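You operate a simulated robot arm through the tools that you are given. There is no shell and no other tool. Be economical: measure what you need, move in short steps, check, and stop when the job is done.

You are at the controls of a simulated robot arm. One attempt, no reset.

TASK
Wipe off the ring mark; stand the blue glass on the yellow coaster.
Fine: wipe first, with the green cloth pad; slide the coaster over that spot; put the pad back.
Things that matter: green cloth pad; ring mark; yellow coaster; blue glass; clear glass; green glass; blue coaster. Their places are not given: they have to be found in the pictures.

It is judged by the outcome, as a careful person would: the job done as asked, and still so three seconds after it is handed in. It fails if anything else is knocked over, pushed out of place, dropped, spilled or broken. Flat cloth is picked up by pressing the open fingertips on it (5 to 10 N) and closing them slowly along it; thin cloth reads only 2 to 8 mm in the jaws.

THE ROBOT
A 6-joint arm with a two-finger parallel gripper, fixed in place. Base frame: the origin is at the foot of the arm, x ahead of it, y to its left, z up. Units: m, rad, N and s.
Its first joint turns from -1.152 to 1.152 rad. Payload 2.9 kg.
Tool frame: the origin (TCP) lies between the finger pads and is the grasp point; the fingertips stand 0.03 m ahead of it; z points along the fingers, y is the line along which they close. The gripper opens to 0.11 m. The fingers are 0.02 m wide and 0.01 m thick; the gripper's body (0.048 by 0.112 m) begins 0.055 m behind the TCP.
Orientation is told as [roll, pitch, yaw] about the base's x, y, z axes, in that order, counted from this pose: with the fingers straight down and closing along the base's y, the tool's x points along the base's -x, its y along +y and its z along -z.

THE INTERFACE
- The arm moves only by the tool drive_tool. Its argument "steps" is a list of rows, each an object of numbers (a shift or turn left out is 0, a gripper value left out holds the last): "tx", "ty", "tz": the shift along the tool's x, y, z in mm; "wx", "wy", "wz": the turn, a rotation vector about the tool's x, y, z in rad. In form: [{"tx": .., "ty": .., "tz": .., "wx": .., "wy": .., "wz": ..}, ...]. A call has 1 to 10 rows; each row shifts and turns the commanded pose from where the row before left it, along the tool's axes as they then stand. "hand" is the opening, from 0 (shut) to 1 (fully open), set as the call begins (left out, the last holds). A row lasts 0.2 s, in which the tool goes at most 0.05 m and 0.15 rad; a call with a longer step from one row to the next is refused whole, and so is a gripper value outside its range. Where a pose cannot be reached the arm comes as near as it can. A force on the tool above 40 N (or 10 N above the force at the start of the call, whichever is more), or a blocked arm, ends the call early, and 0.2 s more pass. Each finger travels about 0.108 m/s and halts on what it meets, pressing with about 41 N; the grip force reading is that of the motor and also rises with nothing between the fingers. The clock runs only during rows and for 0.2 s after the last one: add rows that do not move to give the fingers time. It gives the time, the measured TCP pose, the force on the tool (base axes), the opening and the grip force at its end, in the units of the frame above (readings bear some noise).
- Cameras (640 x 400 px; columns grow to the right, rows downward): "scene" is fixed at [0.0773, 0.4471, 1.3648]; the picture's right is [-0.67, -0.74, 0.00], its down [-0.55, 0.50, -0.67] and it looks along [0.50, -0.45, -0.74] (base axes); focal length 358 px, centre (320, 200). "wrist" rides on the gripper at [-0.036, 0, -0.057] in the tool frame; the picture's right is [0.00, -1.00, 0.00], its down [0.97, 0.00, -0.24] and it looks along [0.24, 0.00, 0.97] (tool axes); focal length 218 px, centre (320, 200).
- grab_frame(camera): a new picture of that camera. No time passes.
- locate(camera, pixels): for up to 12 pixels [column, row] of the newest picture of that camera ("zoom" is the newest enlarged one), the place [x, y, z] in the base frame of the surface seen there, good to about 0.002 m. No time passes.
- enlarge(camera, box): a new picture of the part [left, top, right, bottom] of that camera's present view, enlarged. No time passes.
- hand_in(): hands the job in; it is judged then, once.

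Keep the steps short. Do not move on a guess: measure, check each grasp and each placing, and mend mistakes. In all there are 80 turns and 34 pictures (those below and enlarged ones count). Leave the gripper open and the arm clear of the work at the hand-in unless told otherwise, and finish with a single line.

The tools are called by a JSON object that holds its "name" and its "arguments". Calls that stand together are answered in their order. drive_tool: Moves the arm, as the interface text tells. Its arguments: {"type":"object","properties":{"steps":{"type":"array","items":{"type":"object","properties":{"tx":{"type":"number"},"ty":{"type":"number"},"tz":{"type":"number"},"wx":{"type":"number"},"wy":{"type":"number"},"wz":{"type":"number"}}}},"hand":{"type":"number"}},"required":["steps"]} The other tools are called the same way: grab_frame (camera) takes a picture; locate (camera, pixels) gives the place of the surface under pixels of a picture; enlarge (camera, box) takes an enlarged picture of a part of a camera's view; hand_in () hands the job in.

At the start:

```text
t: 0.0
tool_pos: [0.3542, 0.2292, 1.0491]
tcp_rot: [0.0, -0.001, 0.001]
force: [0.7, -0.2, 0.0]
finger_gap: 0.1101
gripper_force: 0.0
```

scene: 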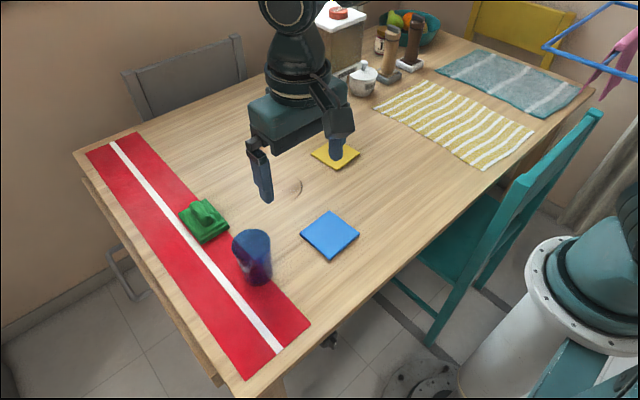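
wrist: 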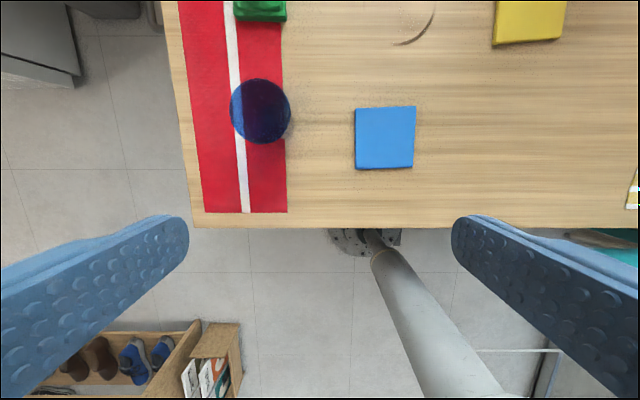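

I see the green pad near (205,220), the blue glass at (252,257), the ring mark near (297,190), the yellow coaster partly behind a finger at (337,154), and the blue coaster at (330,235). I'll enlarge this area first.

{"name": "enlarge", "arguments": {"camera": "scene", "box": [170, 120, 380, 300]}}

{"name": "locate", "arguments": {"camera": "scene", "pixels": [[205, 210], [190, 238], [205, 243], [229, 226], [180, 212], [252, 238], [330, 212], [301, 235], [330, 260], [358, 236], [298, 188], [337, 165]]}}

{"name": "locate", "arguments": {"camera": "wrist", "pixels": [[356, 109], [415, 107], [413, 166], [357, 168], [433, 12], [398, 44], [493, 44], [560, 38], [260, 110], [231, 18], [287, 18], [260, 5]]}}

```text
2.22 times, centred on (275, 210) of scene
```

zoom: 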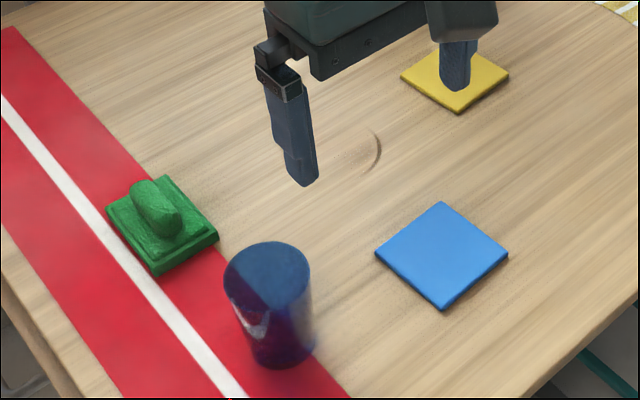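

```text
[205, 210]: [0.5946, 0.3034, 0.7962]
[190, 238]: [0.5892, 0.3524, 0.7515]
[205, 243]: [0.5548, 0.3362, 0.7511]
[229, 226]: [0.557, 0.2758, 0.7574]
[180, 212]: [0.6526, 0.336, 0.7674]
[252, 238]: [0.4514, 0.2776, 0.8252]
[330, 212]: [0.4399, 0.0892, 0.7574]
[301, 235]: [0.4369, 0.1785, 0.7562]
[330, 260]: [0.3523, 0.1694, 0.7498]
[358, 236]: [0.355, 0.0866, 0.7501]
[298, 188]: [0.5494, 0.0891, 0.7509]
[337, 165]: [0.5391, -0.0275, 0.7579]
```

```text
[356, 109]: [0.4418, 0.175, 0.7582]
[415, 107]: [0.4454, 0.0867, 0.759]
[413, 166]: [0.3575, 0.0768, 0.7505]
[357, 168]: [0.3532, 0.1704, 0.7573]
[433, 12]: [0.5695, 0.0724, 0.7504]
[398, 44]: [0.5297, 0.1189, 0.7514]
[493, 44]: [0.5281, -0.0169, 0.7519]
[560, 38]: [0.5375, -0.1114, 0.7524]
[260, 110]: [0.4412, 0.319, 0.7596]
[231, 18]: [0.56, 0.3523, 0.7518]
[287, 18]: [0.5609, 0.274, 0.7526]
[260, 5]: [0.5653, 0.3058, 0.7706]
```

The measured table top is at z≈0.75, and both cameras agree on it. The stated 0.36 doesn't match, so I'll go by the measurement and check contact with the force reading. The clear and green glasses aren't in view yet. I'll move forward at this height to survey.

{"name": "drive_tool", "arguments": {"hand": 1, "steps": [{"tx": -30}, {"tx": -40}, {"tx": -40}, {"tx": -20}, {}]}}

{"name": "grab_frame", "arguments": {"camera": "wrist"}}

{"name": "grab_frame", "arguments": {"camera": "scene"}}

```text
t: 1.2
tool_pos: [0.4861, 0.2293, 1.0481]
tcp_rot: [0.0, 0.001, -0.001]
force: [-0.6, -0.1, -0.4]
finger_gap: 0.1099
gripper_force: 0.1
```

```text
30 pictures are left
```

wrist: 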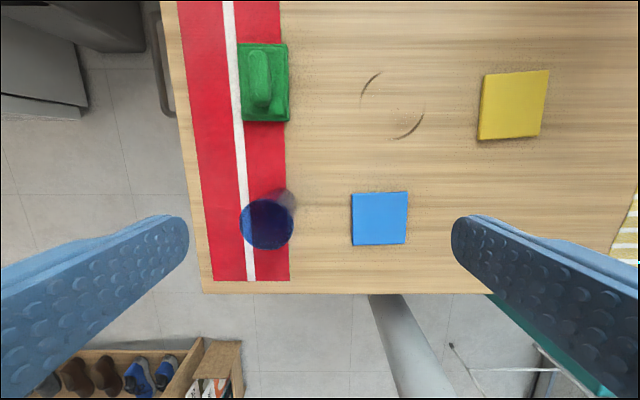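

```text
29 pictures are left
```

scene: 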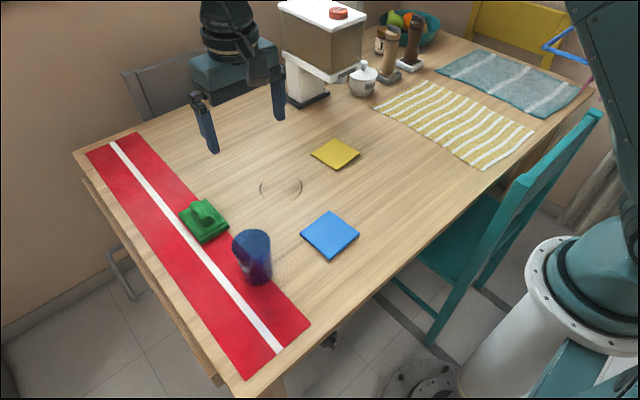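

The ring mark shows as two arcs, at about (370,87) and (410,127) in the wrist view. I'll enlarge it to check there isn't a clear glass there.

{"name": "enlarge", "arguments": {"camera": "wrist", "box": [220, 20, 560, 260]}}

{"name": "locate", "arguments": {"camera": "wrist", "pixels": [[381, 72], [362, 103], [423, 113], [395, 139], [482, 75], [549, 70], [541, 135], [479, 139], [239, 45], [287, 44], [290, 121], [243, 121]]}}

{"name": "enlarge", "arguments": {"camera": "scene", "box": [170, 130, 380, 300]}}

{"name": "locate", "arguments": {"camera": "scene", "pixels": [[233, 240], [252, 231], [271, 238], [252, 248], [246, 278], [258, 285], [205, 203], [193, 215], [335, 138], [311, 154], [337, 170], [360, 154]]}}

```text
1.67 times, centred on (390, 140) of wrist
```

zoom: 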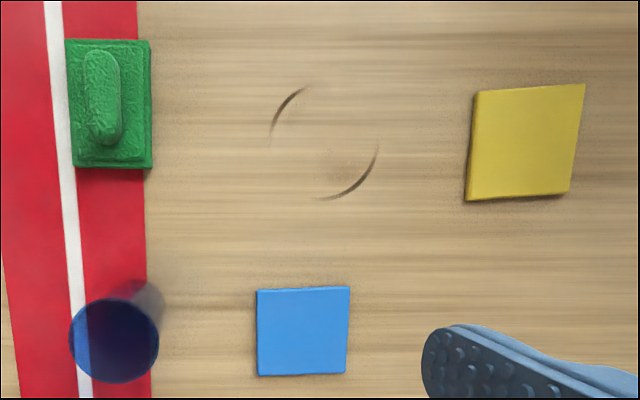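

```text
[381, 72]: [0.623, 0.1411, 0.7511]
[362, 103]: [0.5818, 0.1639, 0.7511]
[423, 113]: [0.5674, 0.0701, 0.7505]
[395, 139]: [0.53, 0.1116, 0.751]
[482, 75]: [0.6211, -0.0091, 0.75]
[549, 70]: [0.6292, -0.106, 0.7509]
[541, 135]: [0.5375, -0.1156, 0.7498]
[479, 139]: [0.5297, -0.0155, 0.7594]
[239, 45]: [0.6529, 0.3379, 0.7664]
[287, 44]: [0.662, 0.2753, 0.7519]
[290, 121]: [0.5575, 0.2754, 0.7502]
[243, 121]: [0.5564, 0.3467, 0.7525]
```

```text
2.35 times, centred on (275, 215) of scene
```

zoom: 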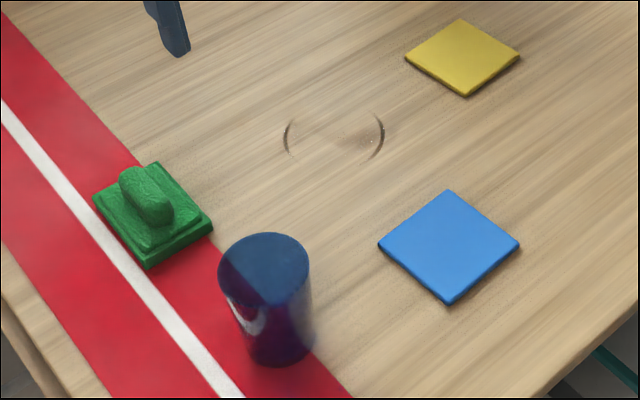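

```text
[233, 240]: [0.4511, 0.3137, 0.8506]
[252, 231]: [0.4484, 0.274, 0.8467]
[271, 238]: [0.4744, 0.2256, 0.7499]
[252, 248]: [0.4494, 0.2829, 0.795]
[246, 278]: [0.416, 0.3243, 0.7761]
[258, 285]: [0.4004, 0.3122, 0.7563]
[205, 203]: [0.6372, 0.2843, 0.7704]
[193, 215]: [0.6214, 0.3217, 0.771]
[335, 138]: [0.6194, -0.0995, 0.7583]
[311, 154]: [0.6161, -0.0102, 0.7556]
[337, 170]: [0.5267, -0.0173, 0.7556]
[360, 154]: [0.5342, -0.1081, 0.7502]
```

I still see no clear or green glass, but a clear one would be nearly invisible. I'll enlarge tightly around the ring and the blue glass.

{"name": "enlarge", "arguments": {"camera": "scene", "box": [230, 140, 326, 200]}}

{"name": "enlarge", "arguments": {"camera": "scene", "box": [200, 215, 312, 295]}}

```text
6.67 times, centred on (278, 170) of scene
```

zoom: 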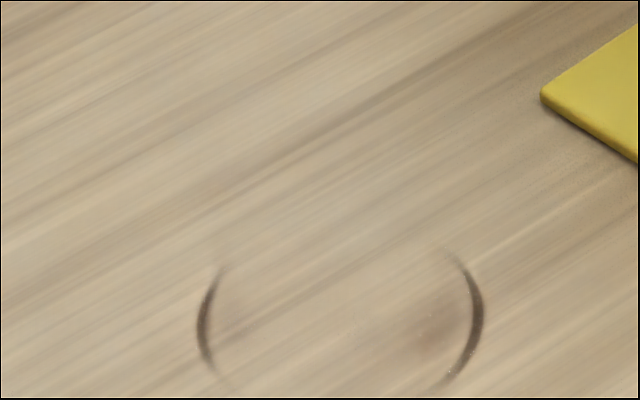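

```text
5.00 times, centred on (256, 255) of scene
```

zoom: 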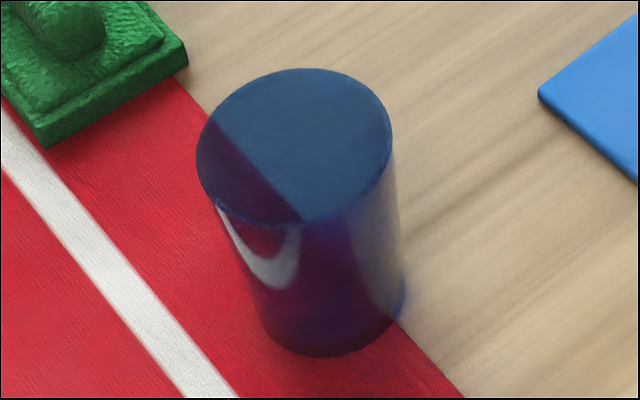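

The arcs locate to the same table points from both cameras. So the mark is flat on the table, centred near (0.58,0.116) with radius about 0.048, and no glass stands on it. Next I'll measure the pad's handle around wrist pixel (259,78).

{"name": "locate", "arguments": {"camera": "wrist", "pixels": [[259, 56], [259, 66], [259, 78], [260, 90], [261, 100], [261, 107], [250, 80], [254, 80], [264, 80], [269, 80], [278, 80], [245, 70]]}}

{"name": "drive_tool", "arguments": {"steps": [{"tx": -30, "ty": 20}, {"tx": -30, "ty": 20, "tz": 30}, {"tx": -30, "ty": 20, "tz": 30}, {"tx": -30, "ty": 20, "tz": 30}, {}]}}

{"name": "grab_frame", "arguments": {"camera": "wrist"}}

```text
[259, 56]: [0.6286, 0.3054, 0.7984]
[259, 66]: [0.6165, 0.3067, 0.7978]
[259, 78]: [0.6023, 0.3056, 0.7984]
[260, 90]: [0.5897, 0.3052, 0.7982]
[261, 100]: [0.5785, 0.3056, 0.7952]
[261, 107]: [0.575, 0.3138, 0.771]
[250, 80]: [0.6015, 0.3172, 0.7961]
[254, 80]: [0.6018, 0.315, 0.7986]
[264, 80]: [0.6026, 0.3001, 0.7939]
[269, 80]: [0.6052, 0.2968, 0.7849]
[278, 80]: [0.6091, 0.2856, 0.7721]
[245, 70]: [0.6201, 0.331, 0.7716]
```

```text
t: 2.4
tool_pos: [0.596, 0.3125, 0.9562]
tcp_rot: [0.001, 0.002, 0.0]
force: [-0.4, -0.4, -0.3]
finger_gap: 0.1104
gripper_force: 0.1
out of reach, approached as far as the arm can: row 4
```

```text
24 pictures are left
```

wrist: 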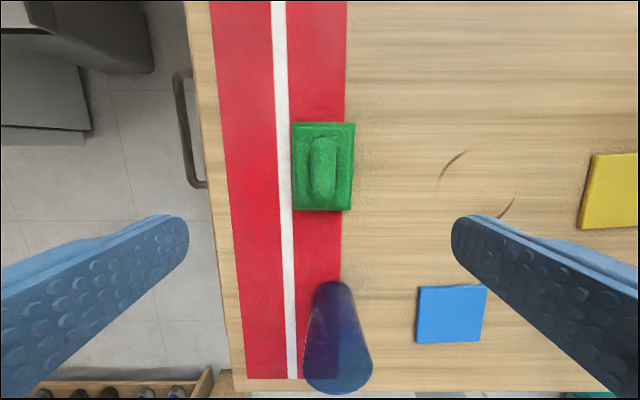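

The arm's reach stops at about x=0.596 here, but the handle runs x 0.572–0.635 at y≈0.306, so that is enough. I'll descend in stages over the handle.

{"name": "drive_tool", "arguments": {"steps": [{"tz": 30, "ty": -5}, {"tz": 30}, {"tz": 30}, {"tz": 25}, {}]}}

{"name": "grab_frame", "arguments": {"camera": "wrist"}}

```text
t: 3.6
tool_pos: [0.5969, 0.3056, 0.8415]
tcp_rot: [0.0, 0.001, -0.001]
force: [0.3, -0.2, 0.3]
finger_gap: 0.11
gripper_force: 0.1
```

```text
23 pictures are left
```

wrist: 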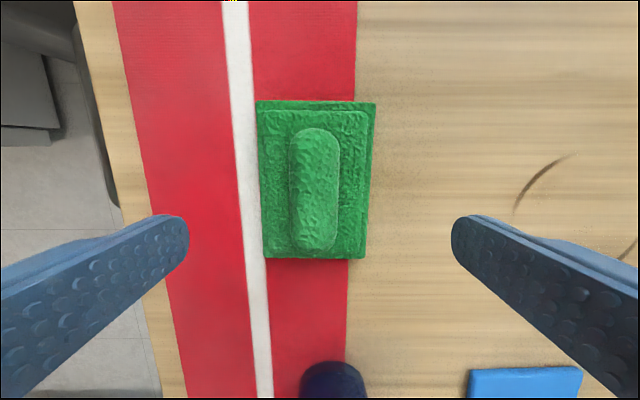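

The handle is centred between the fingers at column 315. I'll locate the pad's corners so I can put it back in the same place, then go down to z≈0.805.

{"name": "locate", "arguments": {"camera": "wrist", "pixels": [[259, 103], [374, 103], [365, 256], [266, 257], [290, 150], [316, 132], [318, 245]]}}

{"name": "drive_tool", "arguments": {"steps": [{"tz": 18, "tx": -4}, {"tz": 18, "tx": -3}, {}]}}

```text
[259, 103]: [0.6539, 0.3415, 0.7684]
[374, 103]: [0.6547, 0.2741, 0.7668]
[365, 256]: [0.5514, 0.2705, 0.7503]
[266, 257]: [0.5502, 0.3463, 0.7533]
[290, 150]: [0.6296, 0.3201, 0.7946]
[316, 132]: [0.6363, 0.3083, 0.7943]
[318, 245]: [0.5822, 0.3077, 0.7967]
```

```text
t: 4.4
tool_pos: [0.6051, 0.3069, 0.806]
tcp_rot: [0.0, -0.001, 0.0]
force: [0.2, 0.4, 0.9]
finger_gap: 0.1101
gripper_force: 0.1
```

The pad's centre is at about (0.605,0.308), and the TCP now reads (0.605,0.307,0.806). I'll close on the handle.

{"name": "drive_tool", "arguments": {"hand": 0, "steps": [{}, {}, {}, {}]}}

```text
t: 5.4
tool_pos: [0.6044, 0.3069, 0.806]
tcp_rot: [-0.001, 0.001, -0.002]
force: [0.5, 1.3, 0.5]
finger_gap: 0.0247
gripper_force: 41.5
```

The grip holds at a 24.7 mm gap. I'll lift 40 mm, check with a picture, then carry the pad to the ring.

{"name": "drive_tool", "arguments": {"steps": [{"tz": -20}, {"tz": -20}, {"ty": -30, "tx": 4}, {"ty": -40, "tx": 6}, {"ty": -40, "tx": 6}, {"ty": -40, "tx": 6}, {"ty": -40}, {}]}}

{"name": "grab_frame", "arguments": {"camera": "scene"}}

```text
t: 7.2
tool_pos: [0.5822, 0.1141, 0.8472]
tcp_rot: [0.001, 0.0, -0.002]
force: [-0.3, -0.1, -0.4]
finger_gap: 0.0245
gripper_force: 40.7
```

```text
22 pictures are left
```

scene: 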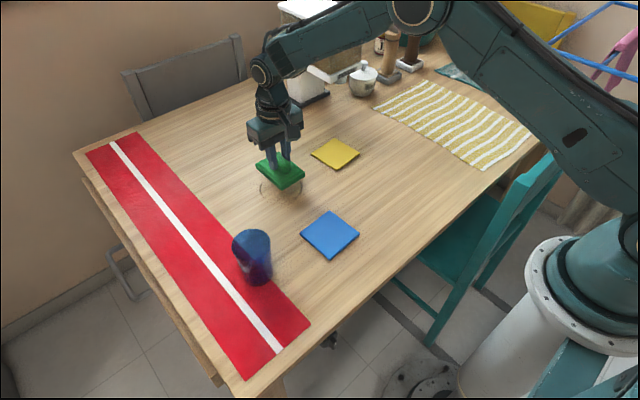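

The pad is held above the ring. I'll lower it until it presses lightly on the table.

{"name": "drive_tool", "arguments": {"steps": [{"tz": 20}, {"tz": 16}, {"tz": 5}, {"tz": 2}, {}]}}

```text
t: 8.4
tool_pos: [0.5798, 0.1133, 0.8064]
tcp_rot: [0.001, -0.002, 0.0]
force: [-7.6, -3.4, 20.6]
finger_gap: 0.0246
gripper_force: 41.2
```

It is in contact at about 20 N. I'll ease off a little and wipe back and forth over the whole ring.

{"name": "drive_tool", "arguments": {"steps": [{"tz": -1, "ty": 20}, {"ty": 22}, {"tx": -15}, {"ty": -30}, {"ty": -30}, {"ty": -25}, {"tx": 15}, {"ty": 30}, {"ty": 30}, {"ty": 25}]}}

{"name": "drive_tool", "arguments": {"steps": [{"tx": 15}, {"ty": -30}, {"ty": -30}, {"ty": -25}, {"tx": -15}, {"ty": 30}, {"ty": 30}, {"ty": 25}, {"ty": -20}, {"ty": -22}]}}

```text
t: 10.6
tool_pos: [0.58, 0.1587, 0.8054]
tcp_rot: [0.0, -0.002, 0.001]
force: [-0.6, -10.9, 23.5]
finger_gap: 0.0249
gripper_force: 41.0
```

```text
t: 12.8
tool_pos: [0.5802, 0.1186, 0.8065]
tcp_rot: [0.002, -0.002, 0.003]
force: [-0.6, 8.6, 14.8]
finger_gap: 0.0246
gripper_force: 41.6
```

I'll lift and move the pad toward the runner, then look at the spot.

{"name": "drive_tool", "arguments": {"steps": [{"tz": -20}, {"tz": -22}, {"ty": 35, "tx": -5}, {"ty": 40, "tx": -5}, {"ty": 40, "tx": -5}, {"ty": 40, "tx": -5}, {"ty": 35, "tx": -3}, {}]}}

{"name": "enlarge", "arguments": {"camera": "scene", "box": [170, 120, 380, 300]}}

```text
t: 14.6
tool_pos: [0.602, 0.3079, 0.8445]
tcp_rot: [0.001, 0.001, -0.001]
force: [0.4, -0.2, -0.5]
finger_gap: 0.0248
gripper_force: 40.8
```

```text
2.22 times, centred on (275, 210) of scene
```

zoom: 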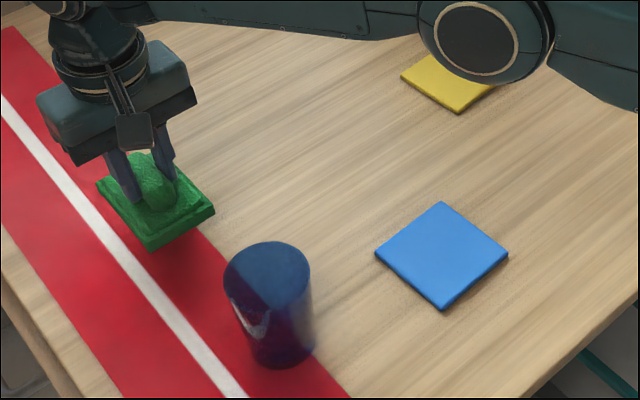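

The mark is gone. I'll lower the pad back to its original spot, with the TCP at (0.6045,0.307).

{"name": "drive_tool", "arguments": {"steps": [{"tz": 20, "tx": -2}, {"tz": 14}, {"tz": 4}, {}]}}

```text
t: 15.6
tool_pos: [0.6045, 0.3072, 0.8069]
tcp_rot: [0.0, 0.001, 0.0]
force: [-0.2, 0.1, -0.6]
finger_gap: 0.0246
gripper_force: 41.3
```

{"name": "drive_tool", "arguments": {"steps": [{"tz": 1}, {}]}}

```text
t: 16.2
tool_pos: [0.6055, 0.3063, 0.8073]
tcp_rot: [-0.001, 0.0, 0.001]
force: [0.0, 0.3, -0.3]
finger_gap: 0.0249
gripper_force: 40.9
```

There's no contact force yet, so I'll go 2 mm lower.

{"name": "drive_tool", "arguments": {"steps": [{"tz": 1}, {"tz": 1}, {}]}}

```text
t: 17.0
tool_pos: [0.6049, 0.307, 0.8052]
tcp_rot: [0.0, -0.001, 0.0]
force: [0.2, 0.0, 3.5]
finger_gap: 0.0248
gripper_force: 41.3
```

Light contact at 3.5 N. I'll release and rise, then move to look over the wiped spot and the yellow coaster.

{"name": "drive_tool", "arguments": {"hand": 1, "steps": [{}, {}, {}, {}]}}

{"name": "drive_tool", "arguments": {"steps": [{"tz": -30}, {"tz": -40}, {"tz": -40, "ty": -30, "tx": 10}, {"ty": -45, "tx": 10}, {"ty": -45, "tx": 5}, {"ty": -45}, {"ty": -45}, {"ty": -45}, {"ty": -45}, {}]}}

{"name": "grab_frame", "arguments": {"camera": "wrist"}}

{"name": "grab_frame", "arguments": {"camera": "scene"}}

```text
t: 18.0
tool_pos: [0.6063, 0.3064, 0.8052]
tcp_rot: [0.001, -0.001, -0.001]
force: [0.5, 0.5, 0.7]
finger_gap: 0.11
gripper_force: 0.0
```

```text
refused: row 3 steps farther than a row can; nothing moved
```

```text
20 pictures are left
```

wrist: 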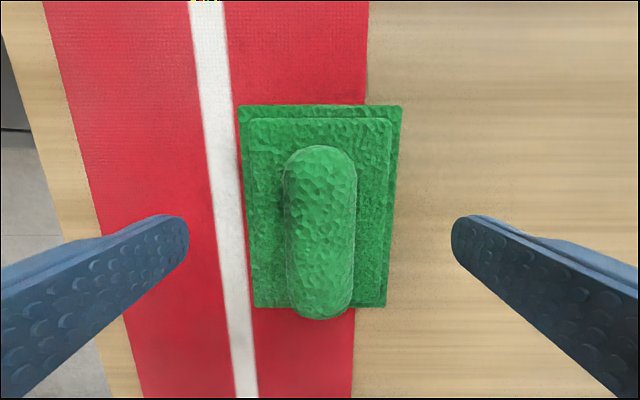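

```text
19 pictures are left
```

scene: 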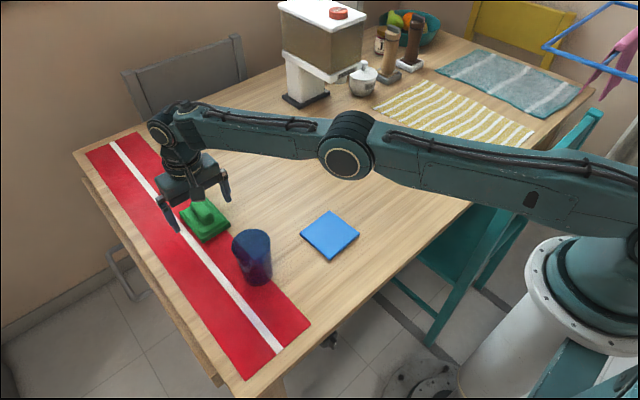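

The pad is back in place. The last move was refused for too long a step, so I'll resend it with shorter steps.

{"name": "drive_tool", "arguments": {"steps": [{"tz": -30}, {"tz": -40}, {"tz": -40}, {"ty": -45, "tx": 10}, {"ty": -45, "tx": 10}, {"ty": -45, "tx": 8}, {"ty": -45}, {"ty": -45}, {"ty": -45}, {"ty": -45}]}}

{"name": "drive_tool", "arguments": {"steps": [{"ty": -45}, {}]}}

{"name": "grab_frame", "arguments": {"camera": "wrist"}}

```text
t: 20.2
tool_pos: [0.5779, -0.0084, 0.9163]
tcp_rot: [0.0, -0.001, 0.002]
force: [-0.8, -0.5, 0.0]
finger_gap: 0.1101
gripper_force: 0.0
```

```text
t: 20.8
tool_pos: [0.5765, -0.0545, 0.9162]
tcp_rot: [0.0, 0.001, 0.001]
force: [0.0, 0.0, 0.1]
finger_gap: 0.1101
gripper_force: 0.1
```

```text
18 pictures are left
```

wrist: 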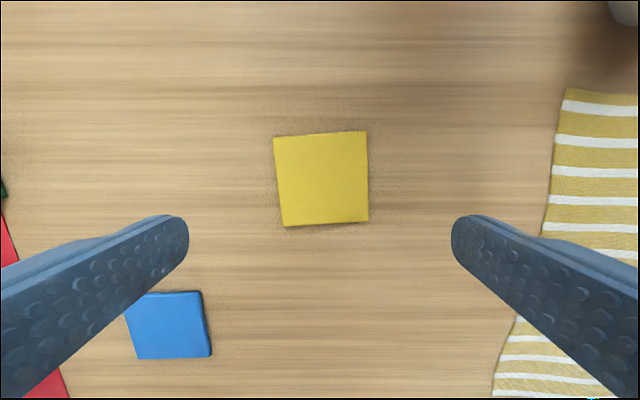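

{"name": "locate", "arguments": {"camera": "wrist", "pixels": [[275, 139], [366, 133], [367, 220], [285, 224], [321, 180], [321, 136], [279, 180], [367, 176], [325, 221]]}}

{"name": "enlarge", "arguments": {"camera": "wrist", "box": [240, 110, 400, 240]}}

```text
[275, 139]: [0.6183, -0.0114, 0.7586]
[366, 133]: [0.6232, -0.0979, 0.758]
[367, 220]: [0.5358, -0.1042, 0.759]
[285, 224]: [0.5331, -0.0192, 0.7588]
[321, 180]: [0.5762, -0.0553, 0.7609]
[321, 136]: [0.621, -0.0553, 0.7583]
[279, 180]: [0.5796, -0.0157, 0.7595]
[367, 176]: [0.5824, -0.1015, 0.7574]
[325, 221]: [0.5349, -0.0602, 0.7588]
```

```text
3.08 times, centred on (320, 175) of wrist
```

zoom: 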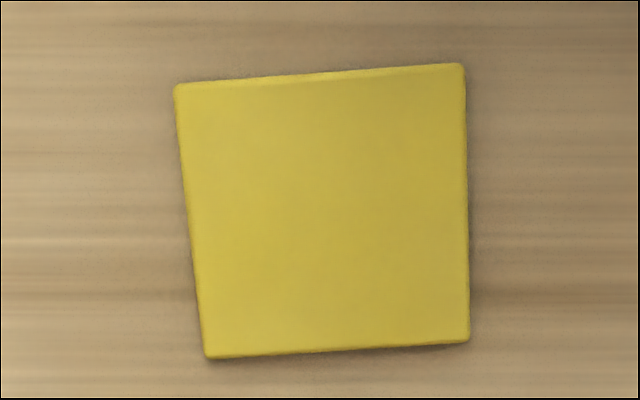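

The coaster is about 0.088 m square, centred at (0.578,-0.0585), turned about +0.07 rad, with its top at z 0.758. I'll turn to match it, centre over it, and descend to tip height 0.76.

{"name": "drive_tool", "arguments": {"steps": [{"tx": -2, "ty": -4}, {"wz": -0.07, "tz": 20}, {"tz": 40}, {"tz": 40}, {"tz": 22}, {"tz": 5}, {}]}}

{"name": "grab_frame", "arguments": {"camera": "wrist"}}

```text
t: 22.4
tool_pos: [0.5812, -0.0584, 0.7878]
tcp_rot: [0.0, -0.001, 0.07]
force: [-0.3, -0.1, 0.5]
finger_gap: 0.1101
gripper_force: 0.0
```

```text
16 pictures are left
```

wrist: 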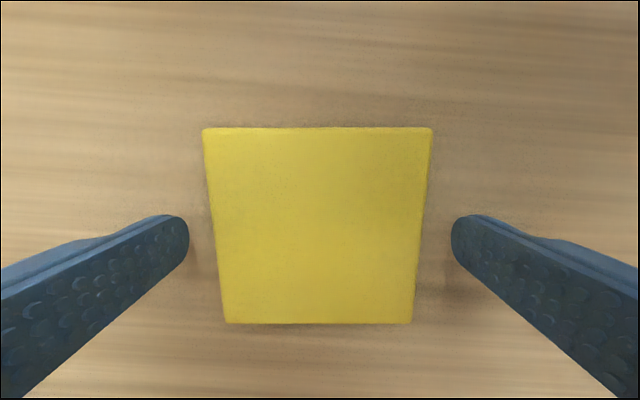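

The coaster sits well centred between the fingers. I'll lower in 1–2 mm steps until the tips are just above the table.

{"name": "drive_tool", "arguments": {"steps": [{"tz": 2}, {"tz": 2}, {"tz": 1}, {}]}}

```text
t: 23.4
tool_pos: [0.5797, -0.0574, 0.7836]
tcp_rot: [0.002, 0.0, 0.07]
force: [0.2, 0.1, 0.3]
finger_gap: 0.11
gripper_force: 0.1
```

{"name": "drive_tool", "arguments": {"steps": [{"tz": 1}, {}]}}

{"name": "drive_tool", "arguments": {"hand": 0.75, "steps": [{}, {}, {}]}}

```text
t: 24.0
tool_pos: [0.5799, -0.0582, 0.783]
tcp_rot: [0.0, 0.0, 0.07]
force: [-0.5, -0.2, 0.4]
finger_gap: 0.11
gripper_force: 0.1
```

```text
t: 24.8
tool_pos: [0.5795, -0.0578, 0.7831]
tcp_rot: [-0.001, 0.0, 0.07]
force: [0.9, 0.5, -0.7]
finger_gap: 0.091
gripper_force: 41.0
```

The fingers hold the coaster at a 91 mm gap. I'll square it up and slide it 0.174 m in +y to the wiped spot.

{"name": "drive_tool", "arguments": {"steps": [{"wz": 0.07}, {"ty": 25}, {"ty": 30}, {"ty": 30}, {"ty": 30}, {"ty": 30}, {"ty": 29, "tx": -2}, {}]}}

{"name": "grab_frame", "arguments": {"camera": "wrist"}}

```text
t: 26.6
tool_pos: [0.5822, 0.1157, 0.7826]
tcp_rot: [0.001, 0.001, -0.001]
force: [0.2, 0.4, 0.6]
finger_gap: 0.0908
gripper_force: 40.9
```

```text
15 pictures are left
```

wrist: 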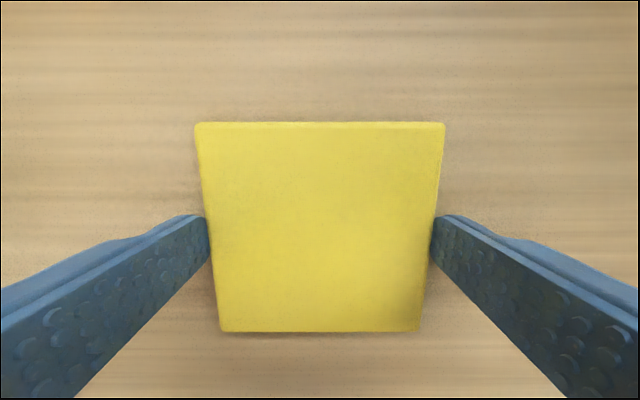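

The coaster is on the spot with no mark showing. I'll open, rise, and go look at the blue glass from above.

{"name": "locate", "arguments": {"camera": "wrist", "pixels": [[199, 127], [441, 127], [419, 328], [222, 329], [320, 225]]}}

{"name": "drive_tool", "arguments": {"hand": 1, "steps": [{}, {}, {"tz": -5}, {"tz": -30}, {"tz": -45}, {"tz": -45}, {"tz": -45}]}}

{"name": "drive_tool", "arguments": {"steps": [{"ty": 25, "tx": 20}, {"ty": 35, "tx": 25}, {"ty": 35, "tx": 25}, {"ty": 35, "tx": 25}, {"ty": 35, "tx": 30}, {"ty": 15, "tx": 20}, {}]}}

{"name": "grab_frame", "arguments": {"camera": "wrist"}}

{"name": "grab_frame", "arguments": {"camera": "scene"}}

```text
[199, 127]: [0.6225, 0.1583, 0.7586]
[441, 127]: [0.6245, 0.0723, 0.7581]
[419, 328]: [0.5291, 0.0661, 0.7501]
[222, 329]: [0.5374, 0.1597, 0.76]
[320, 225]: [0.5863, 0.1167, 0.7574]
```

```text
t: 28.2
tool_pos: [0.5793, 0.1138, 0.9523]
tcp_rot: [0.001, 0.0, 0.001]
force: [-0.6, -0.2, -0.7]
finger_gap: 0.11
gripper_force: 0.0
```

```text
t: 29.8
tool_pos: [0.4343, 0.2959, 0.9534]
tcp_rot: [0.0, 0.001, 0.001]
force: [0.6, 0.4, -1.0]
finger_gap: 0.1099
gripper_force: 0.0
```

```text
14 pictures are left
```

wrist: 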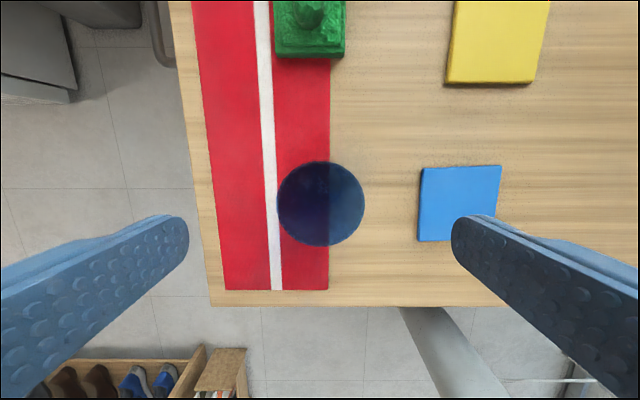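

```text
13 pictures are left
```

scene: 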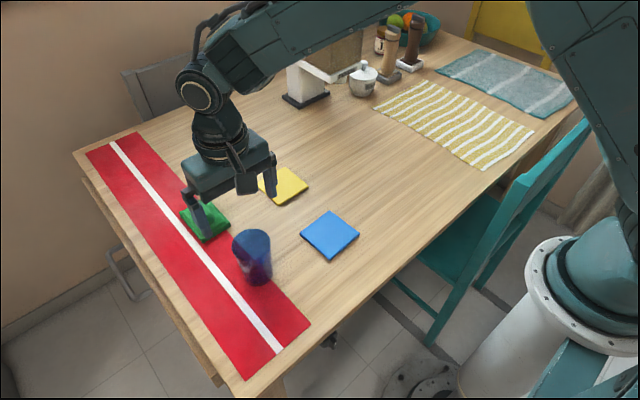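

The coaster is centred at (0.580,0.1155). The glass rim is a circle at about (321,204), radius 43 px. I'll locate its edge points for the true centre.

{"name": "locate", "arguments": {"camera": "wrist", "pixels": [[280, 204], [363, 204], [321, 164], [321, 244], [321, 204], [279, 200], [362, 210]]}}

{"name": "enlarge", "arguments": {"camera": "wrist", "box": [260, 150, 380, 260]}}

```text
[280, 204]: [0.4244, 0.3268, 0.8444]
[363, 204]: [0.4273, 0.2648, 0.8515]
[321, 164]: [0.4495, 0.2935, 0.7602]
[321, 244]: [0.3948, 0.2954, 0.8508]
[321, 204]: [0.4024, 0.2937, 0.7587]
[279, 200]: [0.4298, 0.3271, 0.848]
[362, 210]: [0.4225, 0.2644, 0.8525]
```

```text
3.64 times, centred on (320, 205) of wrist
```

zoom: 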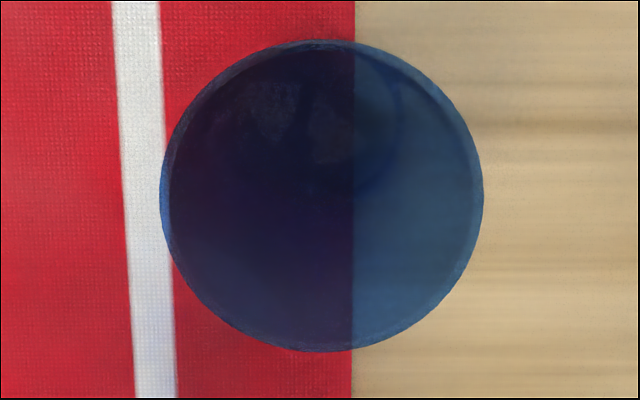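

The glass is empty, its rim is at z≈0.85, and its centre is (0.427,0.295). I'll shift 8 mm in -x and descend in stages.

{"name": "drive_tool", "arguments": {"steps": [{"tx": 8, "ty": -1}, {"tz": 30}, {"tz": 30}, {"tz": 25}, {}]}}

{"name": "grab_frame", "arguments": {"camera": "wrist"}}

```text
t: 31.0
tool_pos: [0.4277, 0.2958, 0.8644]
tcp_rot: [-0.001, 0.0, 0.0]
force: [-0.4, 0.4, 0.0]
finger_gap: 0.1099
gripper_force: 0.1
```

```text
11 pictures are left
```

wrist: 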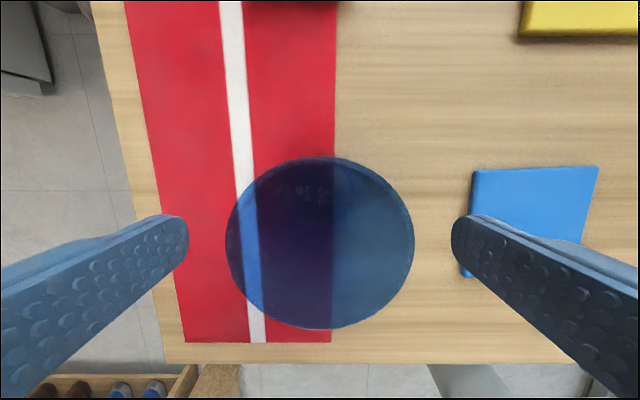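

The glass is centred (columns 226–414). I'll go down 52 mm, then close.

{"name": "drive_tool", "arguments": {"steps": [{"tz": 20}, {"tz": 20}, {"tz": 12}, {}]}}

{"name": "drive_tool", "arguments": {"hand": 0.5, "steps": [{}, {}, {}, {}]}}

```text
t: 32.0
tool_pos: [0.4294, 0.2945, 0.8138]
tcp_rot: [0.0, -0.001, 0.001]
force: [0.1, 0.5, 0.3]
finger_gap: 0.11
gripper_force: 0.1
```

```text
t: 33.0
tool_pos: [0.4286, 0.2954, 0.8144]
tcp_rot: [0.002, 0.0, -0.001]
force: [0.4, 0.6, 0.3]
finger_gap: 0.067
gripper_force: 40.9
```

The glass is held at a 67 mm gap. I'll lift gently by 50 mm and check.

{"name": "drive_tool", "arguments": {"steps": [{"tz": -10}, {"tz": -20}, {"tz": -20}, {}]}}

{"name": "enlarge", "arguments": {"camera": "scene", "box": [170, 150, 380, 300]}}

```text
t: 34.0
tool_pos: [0.4281, 0.2952, 0.8669]
tcp_rot: [-0.001, 0.001, 0.002]
force: [0.1, 0.4, -2.1]
finger_gap: 0.0667
gripper_force: 41.0
```

```text
2.67 times, centred on (275, 225) of scene
```

zoom: 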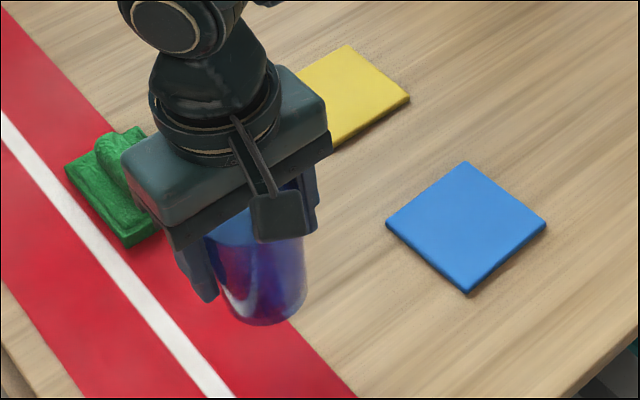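

The glass is up. I'll carry it diagonally to above the yellow coaster.

{"name": "drive_tool", "arguments": {"steps": [{"tx": -10, "ty": -15}, {"tx": -25, "ty": -30}, {"tx": -28, "ty": -33}, {"tx": -28, "ty": -33}, {"tx": -28, "ty": -33}, {"tx": -22, "ty": -24}, {"tx": -11, "ty": -12}, {}, {}]}}

{"name": "enlarge", "arguments": {"camera": "scene", "box": [170, 110, 380, 280]}}

```text
t: 36.0
tool_pos: [0.5808, 0.1123, 0.8691]
tcp_rot: [0.0, -0.002, 0.001]
force: [-0.8, 0.5, -1.3]
finger_gap: 0.0668
gripper_force: 41.1
```

```text
2.35 times, centred on (275, 195) of scene
```

zoom: 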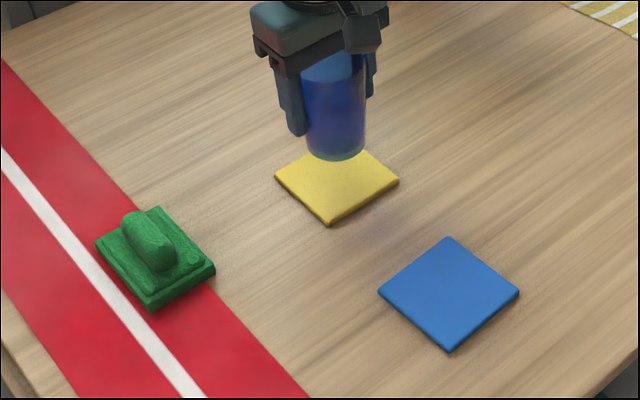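

It is above the coaster, and contact is expected at TCP z≈0.823. I'll lower most of the way.

{"name": "drive_tool", "arguments": {"steps": [{"tz": 15, "ty": 2}, {"tz": 15}, {"tz": 8}, {"tz": 3}, {}]}}

```text
t: 37.2
tool_pos: [0.5792, 0.1163, 0.824]
tcp_rot: [0.0, 0.001, 0.0]
force: [-0.9, 0.1, -1.3]
finger_gap: 0.0667
gripper_force: 40.9
```

{"name": "drive_tool", "arguments": {"steps": [{"tz": 1}, {"tz": 0.5}, {}]}}

```text
t: 38.0
tool_pos: [0.581, 0.1159, 0.8246]
tcp_rot: [-0.001, -0.001, -0.002]
force: [0.1, 0.1, -1.7]
finger_gap: 0.0668
gripper_force: 41.1
```

Still no contact, so I'll keep going down in 1 mm steps.

{"name": "drive_tool", "arguments": {"steps": [{"tz": 1}, {"tz": 0.5}, {}]}}

```text
t: 38.8
tool_pos: [0.5803, 0.1171, 0.8215]
tcp_rot: [0.002, 0.0, 0.001]
force: [0.3, -0.2, -2.7]
finger_gap: 0.0665
gripper_force: 40.9
```

{"name": "drive_tool", "arguments": {"steps": [{"tz": 1}, {}]}}

{"name": "enlarge", "arguments": {"camera": "scene", "box": [240, 130, 340, 220]}}

```text
t: 39.4
tool_pos: [0.5816, 0.1161, 0.823]
tcp_rot: [-0.001, 0.0, 0.001]
force: [-3.1, 1.7, 4.9]
finger_gap: 0.0669
gripper_force: 40.8
```

```text
4.44 times, centred on (290, 175) of scene
```

zoom: 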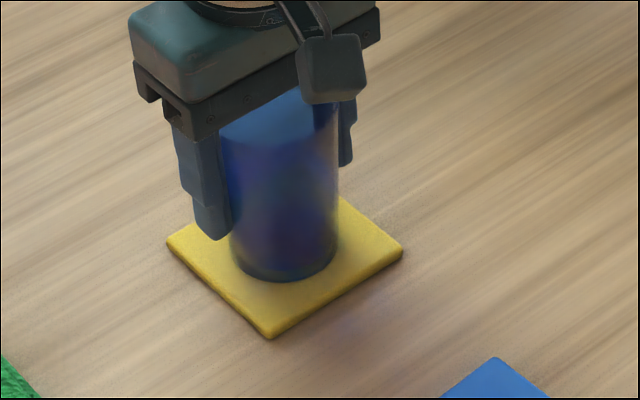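

Contact at about 5 N with the glass centred on the coaster. I'll release slowly and rise straight up.

{"name": "drive_tool", "arguments": {"hand": 0.8, "steps": [{}, {}, {}]}}

{"name": "drive_tool", "arguments": {"hand": 1, "steps": [{}, {"tz": -20}, {"tz": -30}, {"tz": -40}, {"tz": -40}, {"tz": -40}]}}

{"name": "drive_tool", "arguments": {"steps": [{"tx": 40}, {"tx": 45}, {"tx": 45}, {"tx": 45}, {"tx": 45}, {}]}}

{"name": "grab_frame", "arguments": {"camera": "scene"}}

{"name": "grab_frame", "arguments": {"camera": "wrist"}}

```text
t: 40.2
tool_pos: [0.5805, 0.118, 0.8219]
tcp_rot: [0.0, 0.0, 0.001]
force: [-0.2, -0.1, 0.4]
finger_gap: 0.0882
gripper_force: 0.0
```

```text
t: 41.6
tool_pos: [0.5787, 0.118, 0.9913]
tcp_rot: [0.001, 0.001, -0.001]
force: [-0.3, 0.3, 0.1]
finger_gap: 0.11
gripper_force: 0.1
```

```text
t: 43.0
tool_pos: [0.3621, 0.1145, 0.9887]
tcp_rot: [0.0, 0.001, 0.001]
force: [0.1, 1.0, -0.3]
finger_gap: 0.1101
gripper_force: 0.1
```

```text
7 pictures are left
```

scene: 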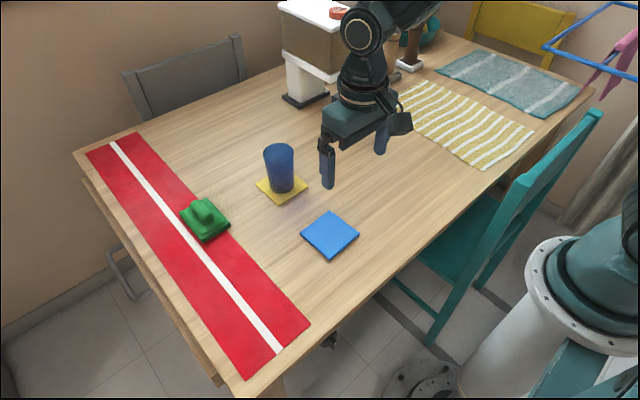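

```text
6 pictures are left
```

wrist: 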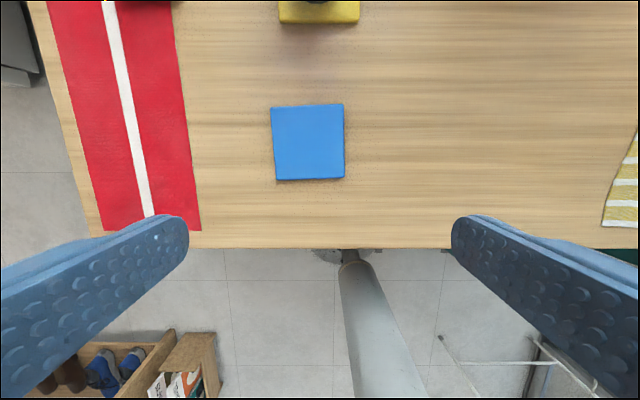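

The glass stands on the coaster and the pad is back. I'll take one last close look for any leftover mark.

{"name": "enlarge", "arguments": {"camera": "scene", "box": [170, 125, 330, 250]}}

```text
3.20 times, centred on (250, 188) of scene
```

zoom: 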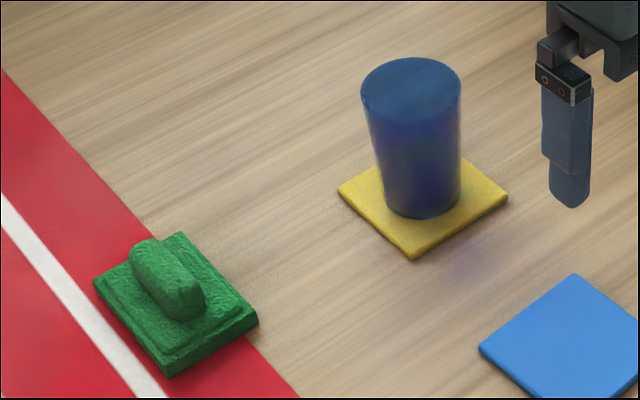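

No mark is left, the gripper is open, and the arm is clear of the work. I'm handing in.

{"name": "hand_in", "arguments": {}}

```text
The job is handed in.
```

The ring mark is wiped off, the yellow coaster is over that spot with the blue glass on it, and the green pad is back in its place; I never saw the clear or green glass in any picture.
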